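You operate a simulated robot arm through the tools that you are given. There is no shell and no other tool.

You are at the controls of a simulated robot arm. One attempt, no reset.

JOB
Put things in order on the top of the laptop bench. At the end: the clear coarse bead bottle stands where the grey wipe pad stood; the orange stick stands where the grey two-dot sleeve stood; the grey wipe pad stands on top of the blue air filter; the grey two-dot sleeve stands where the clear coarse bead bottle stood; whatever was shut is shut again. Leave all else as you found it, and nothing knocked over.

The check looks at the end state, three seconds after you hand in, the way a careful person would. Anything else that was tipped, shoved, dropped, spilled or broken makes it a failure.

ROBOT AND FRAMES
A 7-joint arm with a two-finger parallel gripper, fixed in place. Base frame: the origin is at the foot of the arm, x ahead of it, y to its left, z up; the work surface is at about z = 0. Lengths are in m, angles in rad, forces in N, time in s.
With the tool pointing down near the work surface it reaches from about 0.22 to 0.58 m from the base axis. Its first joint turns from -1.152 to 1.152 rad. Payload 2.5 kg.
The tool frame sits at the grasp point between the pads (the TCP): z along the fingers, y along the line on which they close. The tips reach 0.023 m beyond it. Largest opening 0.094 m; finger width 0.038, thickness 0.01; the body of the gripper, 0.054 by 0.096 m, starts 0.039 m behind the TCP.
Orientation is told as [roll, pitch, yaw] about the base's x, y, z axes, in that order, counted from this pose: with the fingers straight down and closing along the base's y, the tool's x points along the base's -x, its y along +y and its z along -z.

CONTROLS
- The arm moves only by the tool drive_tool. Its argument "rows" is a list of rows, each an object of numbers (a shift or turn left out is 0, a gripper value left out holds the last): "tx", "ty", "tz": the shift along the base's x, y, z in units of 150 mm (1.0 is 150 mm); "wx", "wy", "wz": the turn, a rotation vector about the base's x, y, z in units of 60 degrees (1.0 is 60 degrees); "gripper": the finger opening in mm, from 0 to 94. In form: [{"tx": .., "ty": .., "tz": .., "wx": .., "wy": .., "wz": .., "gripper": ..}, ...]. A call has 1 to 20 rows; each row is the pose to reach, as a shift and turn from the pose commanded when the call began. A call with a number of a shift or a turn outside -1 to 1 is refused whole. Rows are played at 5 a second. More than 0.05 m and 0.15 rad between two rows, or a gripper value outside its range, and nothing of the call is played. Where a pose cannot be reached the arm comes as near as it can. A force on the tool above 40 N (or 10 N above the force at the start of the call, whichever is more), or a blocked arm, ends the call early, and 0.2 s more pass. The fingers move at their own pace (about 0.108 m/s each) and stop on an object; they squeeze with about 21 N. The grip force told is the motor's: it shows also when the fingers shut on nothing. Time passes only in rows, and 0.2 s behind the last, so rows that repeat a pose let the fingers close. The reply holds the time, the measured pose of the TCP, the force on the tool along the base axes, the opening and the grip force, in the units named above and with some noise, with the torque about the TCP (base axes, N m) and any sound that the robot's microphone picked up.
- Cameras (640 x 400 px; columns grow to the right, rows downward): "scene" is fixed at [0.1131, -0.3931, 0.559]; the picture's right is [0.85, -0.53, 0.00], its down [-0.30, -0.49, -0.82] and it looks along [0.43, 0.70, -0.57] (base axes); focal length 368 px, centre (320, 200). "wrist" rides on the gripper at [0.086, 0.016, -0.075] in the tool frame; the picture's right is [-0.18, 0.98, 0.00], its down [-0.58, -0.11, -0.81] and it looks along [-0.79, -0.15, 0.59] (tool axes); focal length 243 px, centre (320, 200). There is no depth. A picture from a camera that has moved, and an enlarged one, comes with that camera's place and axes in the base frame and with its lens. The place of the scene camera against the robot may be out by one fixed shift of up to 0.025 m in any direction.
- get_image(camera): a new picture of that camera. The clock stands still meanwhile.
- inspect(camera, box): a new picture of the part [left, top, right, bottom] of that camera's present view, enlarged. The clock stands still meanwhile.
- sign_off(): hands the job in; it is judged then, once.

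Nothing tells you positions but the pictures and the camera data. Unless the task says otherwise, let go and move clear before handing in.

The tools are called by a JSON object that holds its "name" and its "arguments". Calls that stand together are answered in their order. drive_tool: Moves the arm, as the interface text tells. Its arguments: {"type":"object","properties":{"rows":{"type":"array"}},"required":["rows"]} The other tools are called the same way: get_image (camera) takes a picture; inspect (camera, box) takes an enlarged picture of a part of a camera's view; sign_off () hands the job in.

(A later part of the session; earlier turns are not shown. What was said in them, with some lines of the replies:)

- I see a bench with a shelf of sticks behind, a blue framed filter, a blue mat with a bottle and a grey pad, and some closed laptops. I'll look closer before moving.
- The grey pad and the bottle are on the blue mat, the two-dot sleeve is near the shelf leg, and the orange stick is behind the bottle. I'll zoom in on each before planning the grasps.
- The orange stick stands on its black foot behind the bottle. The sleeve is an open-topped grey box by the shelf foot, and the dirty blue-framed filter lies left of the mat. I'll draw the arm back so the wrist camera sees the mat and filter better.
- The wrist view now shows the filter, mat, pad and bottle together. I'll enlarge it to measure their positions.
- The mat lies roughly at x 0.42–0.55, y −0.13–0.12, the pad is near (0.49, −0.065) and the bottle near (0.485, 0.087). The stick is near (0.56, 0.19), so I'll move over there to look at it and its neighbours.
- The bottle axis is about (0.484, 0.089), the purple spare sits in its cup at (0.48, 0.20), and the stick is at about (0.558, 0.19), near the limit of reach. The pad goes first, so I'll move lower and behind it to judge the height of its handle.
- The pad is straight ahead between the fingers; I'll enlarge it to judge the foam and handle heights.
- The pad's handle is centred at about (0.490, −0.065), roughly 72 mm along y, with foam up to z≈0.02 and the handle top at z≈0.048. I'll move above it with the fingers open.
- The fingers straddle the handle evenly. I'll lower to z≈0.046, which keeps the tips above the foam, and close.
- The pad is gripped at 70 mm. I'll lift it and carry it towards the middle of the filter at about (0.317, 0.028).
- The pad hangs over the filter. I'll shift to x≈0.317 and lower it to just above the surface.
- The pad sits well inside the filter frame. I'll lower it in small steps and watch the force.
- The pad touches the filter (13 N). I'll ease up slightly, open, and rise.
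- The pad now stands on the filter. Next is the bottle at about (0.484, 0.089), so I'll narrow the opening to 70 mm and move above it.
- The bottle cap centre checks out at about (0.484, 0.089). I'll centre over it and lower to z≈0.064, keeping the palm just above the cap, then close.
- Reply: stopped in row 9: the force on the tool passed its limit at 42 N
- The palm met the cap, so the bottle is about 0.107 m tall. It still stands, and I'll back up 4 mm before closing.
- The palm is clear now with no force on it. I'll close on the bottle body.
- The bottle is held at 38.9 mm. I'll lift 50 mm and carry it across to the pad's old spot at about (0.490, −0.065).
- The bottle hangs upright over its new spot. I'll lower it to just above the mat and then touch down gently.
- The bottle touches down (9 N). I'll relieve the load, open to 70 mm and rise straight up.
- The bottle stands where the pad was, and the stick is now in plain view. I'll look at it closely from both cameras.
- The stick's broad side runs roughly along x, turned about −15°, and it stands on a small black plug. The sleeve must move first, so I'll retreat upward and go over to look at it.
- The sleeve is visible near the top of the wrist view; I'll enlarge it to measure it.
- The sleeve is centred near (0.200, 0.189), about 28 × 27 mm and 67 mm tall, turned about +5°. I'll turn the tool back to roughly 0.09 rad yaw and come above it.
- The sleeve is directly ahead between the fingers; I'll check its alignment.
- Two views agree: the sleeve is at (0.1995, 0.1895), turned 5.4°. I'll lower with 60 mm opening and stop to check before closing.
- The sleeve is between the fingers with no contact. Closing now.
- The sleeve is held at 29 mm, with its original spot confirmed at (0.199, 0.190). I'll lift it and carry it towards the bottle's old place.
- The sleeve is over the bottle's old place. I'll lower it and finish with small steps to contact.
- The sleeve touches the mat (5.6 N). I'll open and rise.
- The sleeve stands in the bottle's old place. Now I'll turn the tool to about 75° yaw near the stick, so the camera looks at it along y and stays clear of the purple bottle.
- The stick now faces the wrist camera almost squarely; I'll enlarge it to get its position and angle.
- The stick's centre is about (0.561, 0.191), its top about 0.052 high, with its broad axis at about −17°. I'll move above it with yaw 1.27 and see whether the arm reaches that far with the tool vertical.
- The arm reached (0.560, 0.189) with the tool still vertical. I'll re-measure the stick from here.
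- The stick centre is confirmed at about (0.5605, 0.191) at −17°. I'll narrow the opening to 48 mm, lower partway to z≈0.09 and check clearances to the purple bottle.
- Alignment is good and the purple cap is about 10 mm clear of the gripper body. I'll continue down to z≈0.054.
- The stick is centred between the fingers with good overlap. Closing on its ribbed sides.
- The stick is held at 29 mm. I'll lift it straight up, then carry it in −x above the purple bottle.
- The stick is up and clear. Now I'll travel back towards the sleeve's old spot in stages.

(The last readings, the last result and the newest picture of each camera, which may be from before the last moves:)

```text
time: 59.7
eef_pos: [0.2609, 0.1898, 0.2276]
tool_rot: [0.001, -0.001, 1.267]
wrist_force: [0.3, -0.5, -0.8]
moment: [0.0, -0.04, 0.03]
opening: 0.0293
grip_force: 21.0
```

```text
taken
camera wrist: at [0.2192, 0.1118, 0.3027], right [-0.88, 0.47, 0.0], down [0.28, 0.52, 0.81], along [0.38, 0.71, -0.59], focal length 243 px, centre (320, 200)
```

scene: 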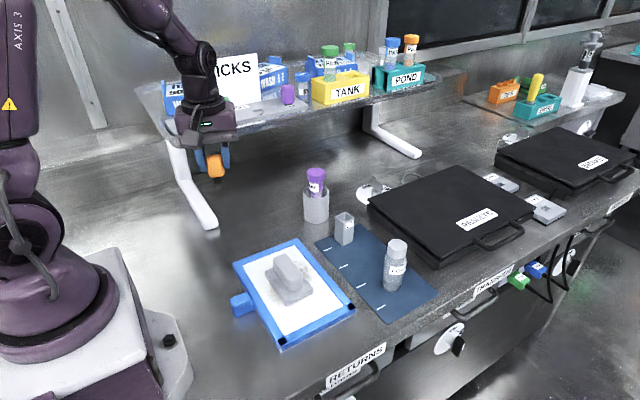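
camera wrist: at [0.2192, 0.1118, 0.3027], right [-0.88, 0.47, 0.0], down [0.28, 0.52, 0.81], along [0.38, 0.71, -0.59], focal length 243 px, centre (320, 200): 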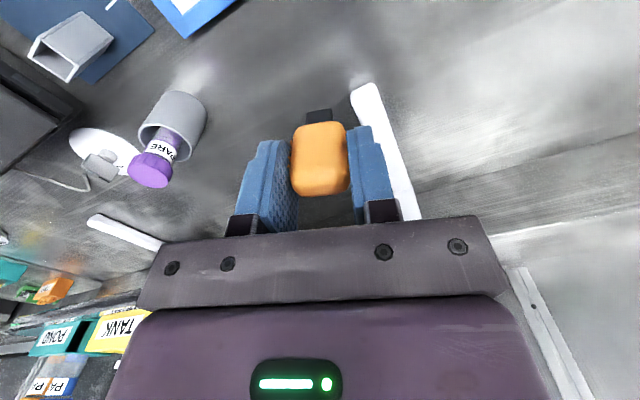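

I'll shift to x≈0.1995 and lower to about z 0.093, then check.

{"name": "drive_tool", "arguments": {"rows": [{"tx": -0.15}, {"tx": -0.3, "tz": -0.05}, {"tx": -0.409, "tz": -0.15}, {"tx": -0.409, "tz": -0.3}, {"tx": -0.409, "tz": -0.46}, {"tx": -0.409, "tz": -0.62}, {"tx": -0.409, "tz": -0.78}, {"tx": -0.409, "tz": -0.9}, {"tx": -0.409, "tz": -0.9}]}}

{"name": "get_image", "arguments": {"camera": "wrist"}}

{"name": "inspect", "arguments": {"camera": "scene", "box": [130, 170, 270, 290]}}

```text
time: 61.7
eef_pos: [0.2009, 0.1889, 0.0918]
tool_rot: [0.003, 0.001, 1.268]
wrist_force: [-0.2, -0.9, -0.5]
moment: [0.0, 0.01, -0.01]
opening: 0.029
grip_force: 21.3
```

```text
taken
camera wrist: at [0.1586, 0.1116, 0.1678], right [-0.88, 0.47, 0.0], down [0.28, 0.52, 0.81], along [0.38, 0.71, -0.59], focal length 243 px, centre (320, 200)
```

wrist: 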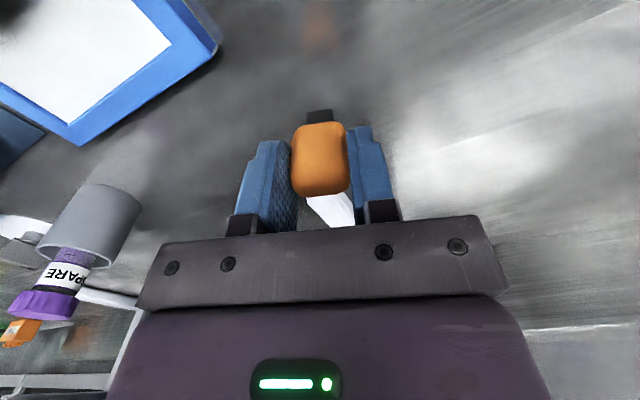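

```text
3.33 times, centred on (200, 230) of scene
camera zoom: at [0.1131, -0.3931, 0.559], right [0.85, -0.53, 0.0], down [-0.3, -0.49, -0.82], along [0.43, 0.7, -0.57], focal length 1226 px, centre (720, 100)
```

zoom: 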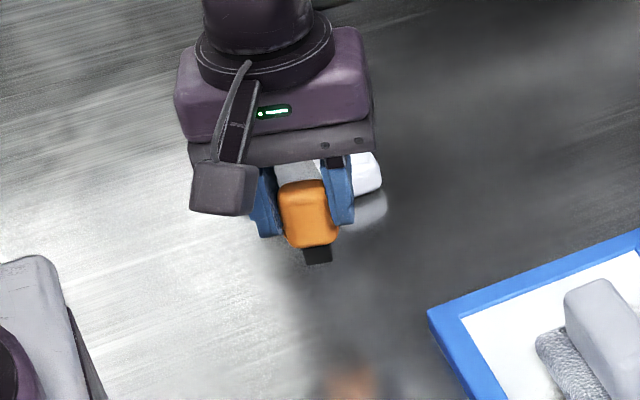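

The stick hangs upright over the spot. I'll lower it slowly to contact.

{"name": "drive_tool", "arguments": {"rows": [{"tx": -0.004, "tz": -0.08}, {"tx": -0.004, "tz": -0.15}, {"tx": -0.004, "tz": -0.2}, {"tx": -0.004, "tz": -0.225}, {"tx": -0.004, "tz": -0.235}, {"tx": -0.004, "tz": -0.242}, {"tx": -0.004, "tz": -0.248}, {"tx": -0.004, "tz": -0.248}]}}

{"name": "inspect", "arguments": {"camera": "scene", "box": [160, 210, 250, 280]}}

{"name": "get_image", "arguments": {"camera": "wrist"}}

```text
time: 63.5
eef_pos: [0.199, 0.19, 0.0546]
tool_rot: [0.001, 0.0, 1.266]
wrist_force: [-0.1, -0.3, -0.1]
moment: [0.0, 0.0, 0.0]
opening: 0.0294
grip_force: 20.4
```

```text
5.71 times, centred on (205, 245) of scene
camera zoom: at [0.1131, -0.3931, 0.559], right [0.85, -0.53, 0.0], down [-0.3, -0.49, -0.82], along [0.43, 0.7, -0.57], focal length 2102 px, centre (977, -57)
```

zoom: 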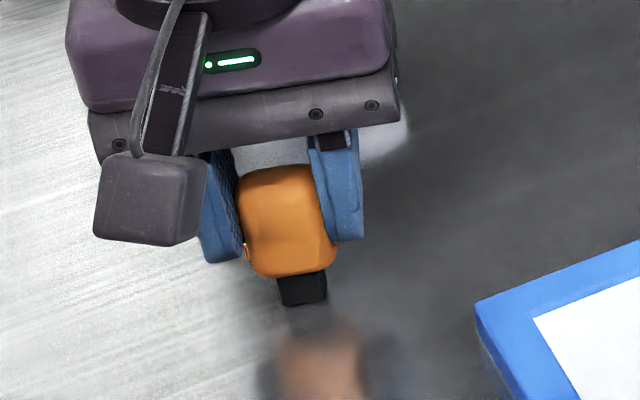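

```text
taken
camera wrist: at [0.1568, 0.1119, 0.1301], right [-0.88, 0.47, 0.0], down [0.28, 0.52, 0.81], along [0.38, 0.71, -0.59], focal length 243 px, centre (320, 200)
```

wrist: 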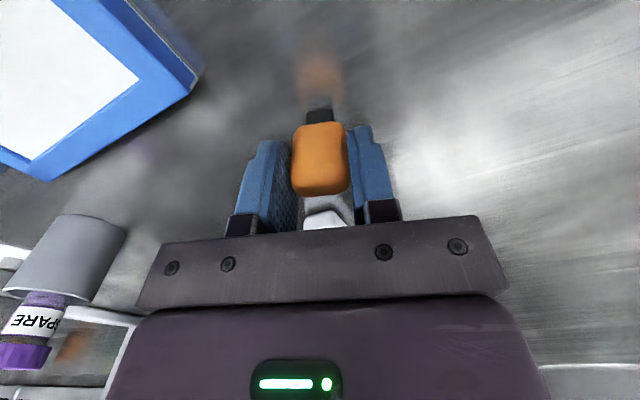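

No contact yet. I'll step down under a millimetre at a time.

{"name": "drive_tool", "arguments": {"rows": [{"tz": -0.004}, {"tz": -0.008}, {"tz": -0.008}]}}

```text
time: 64.3
eef_pos: [0.1994, 0.1907, 0.0532]
tool_rot: [0.002, -0.001, 1.268]
wrist_force: [-2.3, -0.6, 16.5]
moment: [-0.02, 0.12, 0.0]
opening: 0.0293
grip_force: 21.1
```

Contact is made at 16.5 N. I'll ease up a fraction to unload before letting go.

{"name": "drive_tool", "arguments": {"rows": [{"tz": 0.003}, {"tz": 0.004}, {"tz": 0.004}]}}

{"name": "inspect", "arguments": {"camera": "scene", "box": [160, 210, 250, 280]}}

```text
time: 65.1
eef_pos: [0.1988, 0.1897, 0.0557]
tool_rot: [0.002, 0.003, 1.267]
wrist_force: [-0.4, -1.1, -0.9]
moment: [-0.04, 0.02, 0.02]
opening: 0.0292
grip_force: 20.5
```

```text
5.71 times, centred on (205, 245) of scene
camera zoom: at [0.1131, -0.3931, 0.559], right [0.85, -0.53, 0.0], down [-0.3, -0.49, -0.82], along [0.43, 0.7, -0.57], focal length 2102 px, centre (977, -57)
```

zoom: 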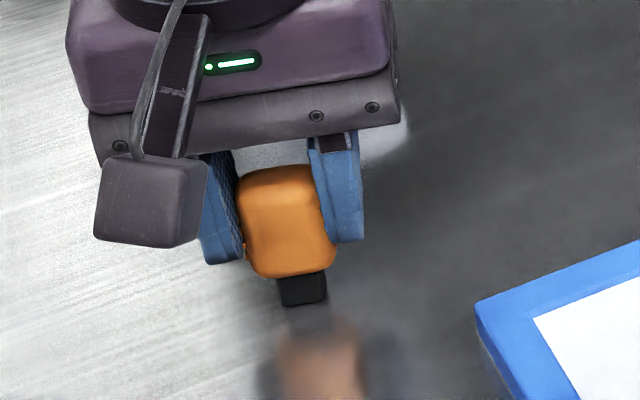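

{"name": "drive_tool", "arguments": {"rows": [{"tz": -0.0015}, {"tz": -0.0015}]}}

```text
time: 65.7
eef_pos: [0.1994, 0.1903, 0.0549]
tool_rot: [0.003, 0.001, 1.267]
wrist_force: [-0.7, 0.2, -0.8]
moment: [0.01, 0.04, -0.04]
opening: 0.0292
grip_force: 20.6
```

{"name": "drive_tool", "arguments": {"rows": [{"tz": -0.0015}, {"tz": -0.0015}]}}

```text
time: 66.3
eef_pos: [0.2004, 0.19, 0.0551]
tool_rot: [0.003, 0.0, 1.267]
wrist_force: [-0.6, 0.2, -0.5]
moment: [-0.01, 0.03, 0.02]
opening: 0.0292
grip_force: 21.4
```

{"name": "drive_tool", "arguments": {"rows": [{"tz": -0.0015}, {"tz": -0.0015}]}}

```text
time: 66.9
eef_pos: [0.1995, 0.1903, 0.0536]
tool_rot: [0.001, -0.001, 1.267]
wrist_force: [-0.1, 0.3, 0.2]
moment: [-0.04, -0.01, -0.02]
opening: 0.0296
grip_force: 21.5
```

{"name": "drive_tool", "arguments": {"rows": [{"tz": -0.002}, {"tz": -0.003}, {"tz": -0.003}]}}

```text
time: 67.7
eef_pos: [0.1984, 0.1902, 0.0536]
tool_rot: [0.001, -0.001, 1.266]
wrist_force: [-0.8, -0.7, 14.7]
moment: [-0.02, 0.06, 0.03]
opening: 0.0293
grip_force: 21.3
```

Contact again at 14.7 N. I'll back off about 0.2 mm, so it is just resting, then release.

{"name": "drive_tool", "arguments": {"rows": [{"tz": 0.0015}, {"tz": 0.0015}]}}

```text
time: 68.3
eef_pos: [0.1987, 0.1903, 0.0539]
tool_rot: [0.001, 0.0, 1.267]
wrist_force: [0.9, 0.0, 2.4]
moment: [0.04, -0.04, -0.01]
opening: 0.0293
grip_force: 20.6
```

Just resting at 2.4 N. I'll open gently in small increments.

{"name": "drive_tool", "arguments": {"rows": [{"gripper": 30}, {"gripper": 31}, {"gripper": 32}, {"gripper": 34}, {"gripper": 38}, {"gripper": 44}, {"gripper": 48}, {"gripper": 48}]}}

{"name": "inspect", "arguments": {"camera": "scene", "box": [160, 210, 250, 280]}}

{"name": "get_image", "arguments": {"camera": "wrist"}}

```text
time: 70.1
eef_pos: [0.1989, 0.1908, 0.0538]
tool_rot: [0.002, 0.001, 1.265]
wrist_force: [0.0, 0.0, -0.3]
moment: [0.0, -0.03, -0.01]
opening: 0.0479
grip_force: 0.1
```

```text
5.71 times, centred on (205, 245) of scene
camera zoom: at [0.1131, -0.3931, 0.559], right [0.85, -0.53, 0.0], down [-0.3, -0.49, -0.82], along [0.43, 0.7, -0.57], focal length 2102 px, centre (977, -57)
```

zoom: 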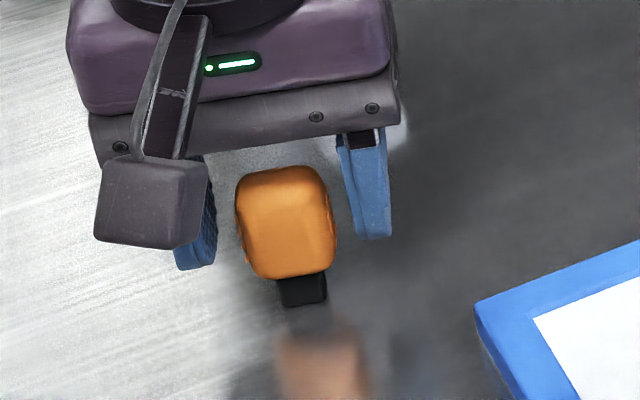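

```text
taken
camera wrist: at [0.1567, 0.112, 0.1289], right [-0.88, 0.47, 0.0], down [0.28, 0.52, 0.81], along [0.38, 0.71, -0.59], focal length 243 px, centre (320, 200)
```

wrist: 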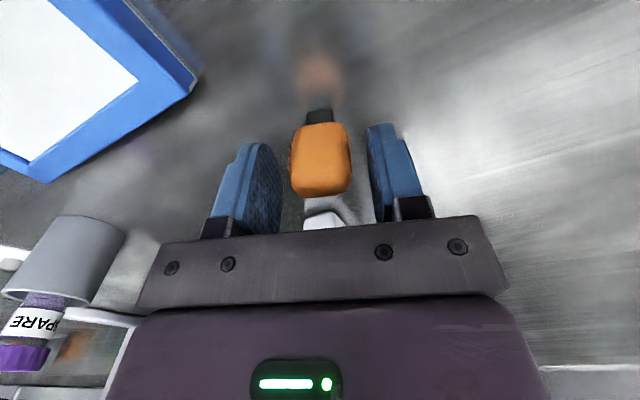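

The stick stands by itself. I'll rise straight up and clear.

{"name": "drive_tool", "arguments": {"rows": [{"tz": 0.05}, {"tz": 0.12}, {"tz": 0.22}, {"tz": 0.36}, {"tz": 0.52}, {"tz": 0.7}, {"tz": 0.86}, {"tz": 1.0}, {"tz": 1.0}]}}

{"name": "get_image", "arguments": {"camera": "scene"}}

{"name": "get_image", "arguments": {"camera": "wrist"}}

{"name": "inspect", "arguments": {"camera": "scene", "box": [160, 210, 250, 280]}}

```text
time: 72.1
eef_pos: [0.1984, 0.1912, 0.2036]
tool_rot: [0.002, 0.0, 1.266]
wrist_force: [-0.2, -0.6, 0.8]
moment: [0.0, 0.0, 0.04]
opening: 0.0481
grip_force: 0.1
```

```text
taken
```

scene: 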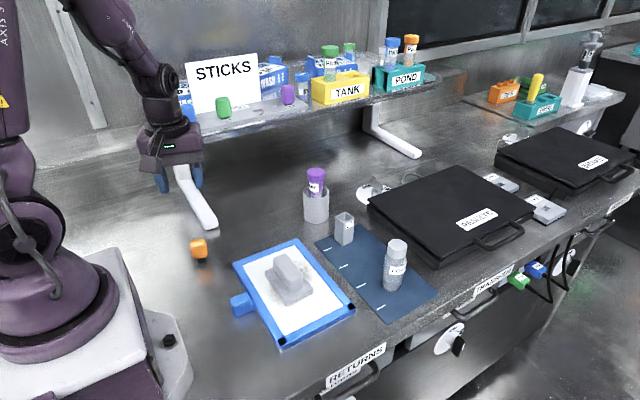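

```text
taken
camera wrist: at [0.1563, 0.1131, 0.2789], right [-0.88, 0.47, 0.0], down [0.28, 0.52, 0.81], along [0.38, 0.71, -0.59], focal length 243 px, centre (320, 200)
```

wrist: 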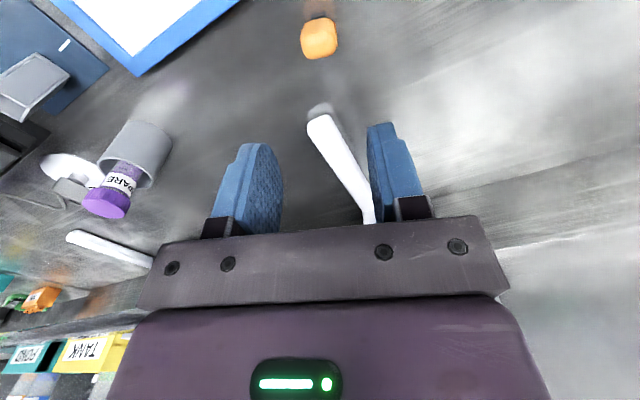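

```text
5.71 times, centred on (205, 245) of scene
camera zoom: at [0.1131, -0.3931, 0.559], right [0.85, -0.53, 0.0], down [-0.3, -0.49, -0.82], along [0.43, 0.7, -0.57], focal length 2102 px, centre (977, -57)
```

zoom: 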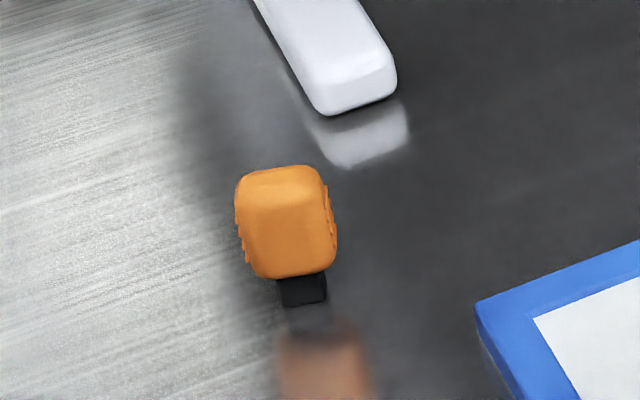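

All four items look placed and upright. I'll draw the arm up and away, then take a last look.

{"name": "drive_tool", "arguments": {"rows": [{"tz": 0.15}, {"tz": 0.3}, {"tx": 0.15, "ty": -0.12, "tz": 0.5, "wz": -0.1}, {"tx": 0.3, "ty": -0.24, "tz": 0.6, "wz": -0.2}, {"tx": 0.45, "ty": -0.36, "tz": 0.6, "wz": -0.3}, {"tx": 0.6, "ty": -0.48, "tz": 0.6, "wz": -0.4}, {"tx": 0.75, "ty": -0.6, "tz": 0.6, "wz": -0.5}, {"tx": 0.9, "ty": -0.72, "tz": 0.6, "wz": -0.6}, {"tx": 0.9, "ty": -0.8, "tz": 0.6, "wz": -0.7}, {"tx": 0.9, "ty": -0.8, "tz": 0.6, "wz": -0.7}]}}

{"name": "get_image", "arguments": {"camera": "scene"}}

{"name": "inspect", "arguments": {"camera": "scene", "box": [170, 150, 450, 340]}}

{"name": "get_image", "arguments": {"camera": "wrist"}}

{"name": "inspect", "arguments": {"camera": "scene", "box": [300, 230, 620, 400]}}

```text
time: 74.3
eef_pos: [0.3352, 0.0697, 0.2937]
tool_rot: [0.001, 0.001, 0.532]
wrist_force: [0.1, -1.0, -0.2]
moment: [-0.03, -0.01, -0.02]
opening: 0.048
grip_force: 0.0
```

```text
taken
```

scene: 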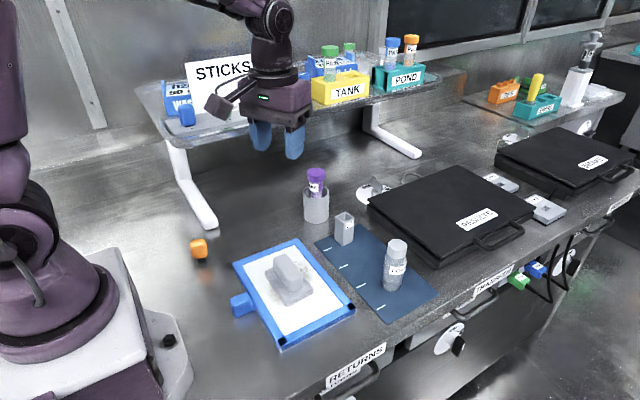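

```text
2.11 times, centred on (310, 245) of scene
camera zoom: at [0.1131, -0.3931, 0.559], right [0.85, -0.53, 0.0], down [-0.3, -0.49, -0.82], along [0.43, 0.7, -0.57], focal length 775 px, centre (341, 105)
```

zoom: 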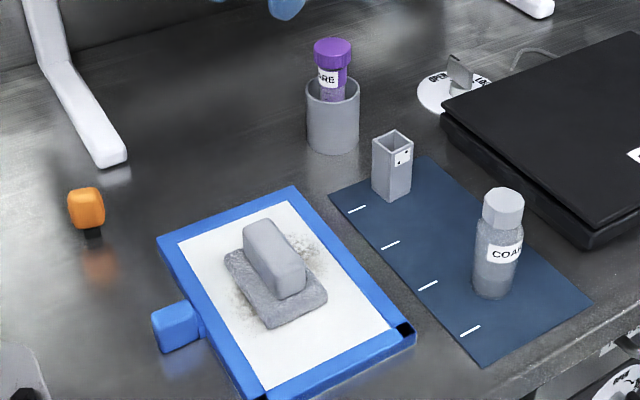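

```text
taken
camera wrist: at [0.2507, 0.0393, 0.368], right [-0.34, 0.94, 0.0], down [0.56, 0.2, 0.81], along [0.76, 0.27, -0.59], focal length 243 px, centre (320, 200)
```

wrist: 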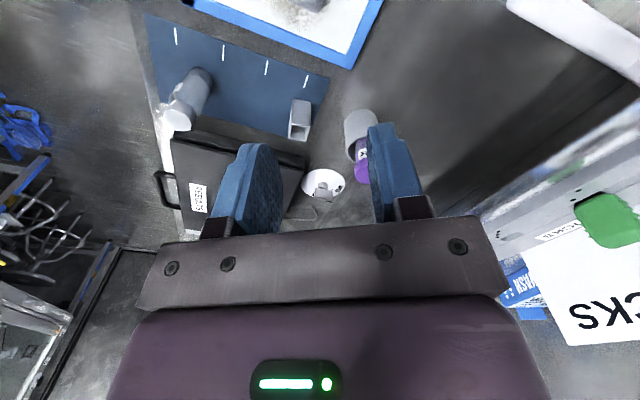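

```text
2.00 times, centred on (460, 315) of scene
camera zoom: at [0.1131, -0.3931, 0.559], right [0.85, -0.53, 0.0], down [-0.3, -0.49, -0.82], along [0.43, 0.7, -0.57], focal length 736 px, centre (40, -30)
```

zoom: 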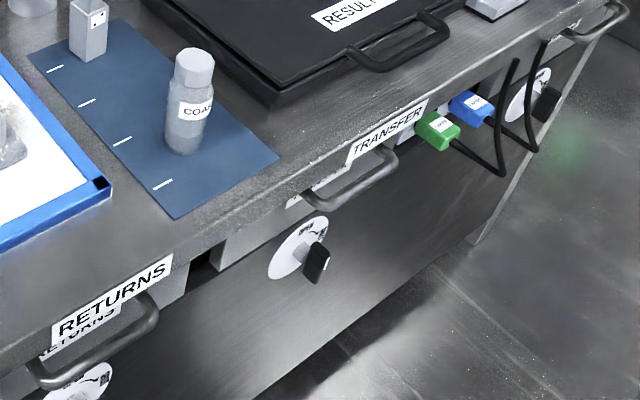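

Everything looks in place and nothing else was opened or moved. I'll do one last comparison of the filter and mat against the earlier pictures.

{"name": "inspect", "arguments": {"camera": "scene", "box": [220, 225, 380, 360]}}

{"name": "inspect", "arguments": {"camera": "scene", "box": [290, 160, 410, 235]}}

```text
2.96 times, centred on (300, 292) of scene
camera zoom: at [0.1131, -0.3931, 0.559], right [0.85, -0.53, 0.0], down [-0.3, -0.49, -0.82], along [0.43, 0.7, -0.57], focal length 1090 px, centre (379, -74)
```

zoom: 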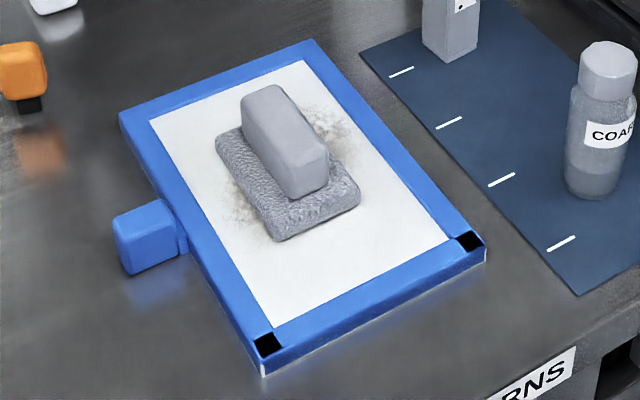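

```text
5.33 times, centred on (350, 198) of scene
camera zoom: at [0.1131, -0.3931, 0.559], right [0.85, -0.53, 0.0], down [-0.3, -0.49, -0.82], along [0.43, 0.7, -0.57], focal length 1962 px, centre (160, 213)
```

zoom: 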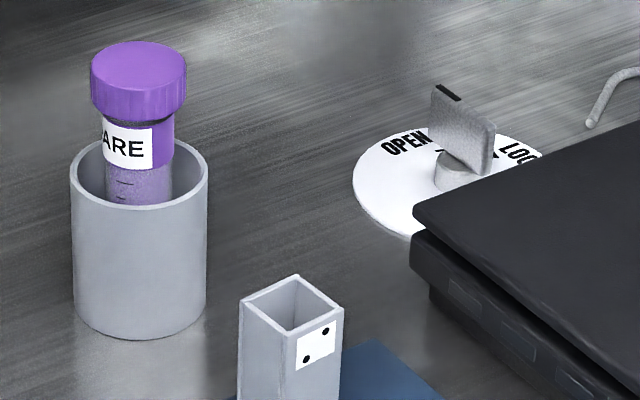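

The pad stands on the filter and the bottle stands where the pad was. The sleeve is in the bottle's old place and the stick is in the sleeve's. Nothing else has moved and the gripper is clear, so I'm handing in.

{"name": "sign_off", "arguments": {}}

```text
The job is handed in.
```

The job is handed in, and everything was standing upright in the last pictures before that.

| Item | Now stands | Position (x, y in m) |
|---|---|---|
| Clear coarse bead bottle | where the grey wipe pad was | about (0.490, −0.065) |
| Grey wipe pad | on top of the blue air filter, near its middle | about (0.316, 0.028) |
| Grey two-dot sleeve | where the bottle was | about (0.483, 0.089) |
| Orange stick | where the sleeve was, on its black plug | about (0.199, 0.190) |

- **Bottle contact:** lowering onto the bottle, the gripper's palm pressed on the cap at 42 N and the arm stopped. The bottle was taller than I had estimated. It stayed upright, and I saw no damage.
- **Things that were shut:** I opened nothing, so there was nothing to close again.
- **Everything else:** the filter, mat, spare purple bottle and its cup, lock dial and laptops looked unmoved compared with the first pictures. The gripper is open, up and clear of everything.
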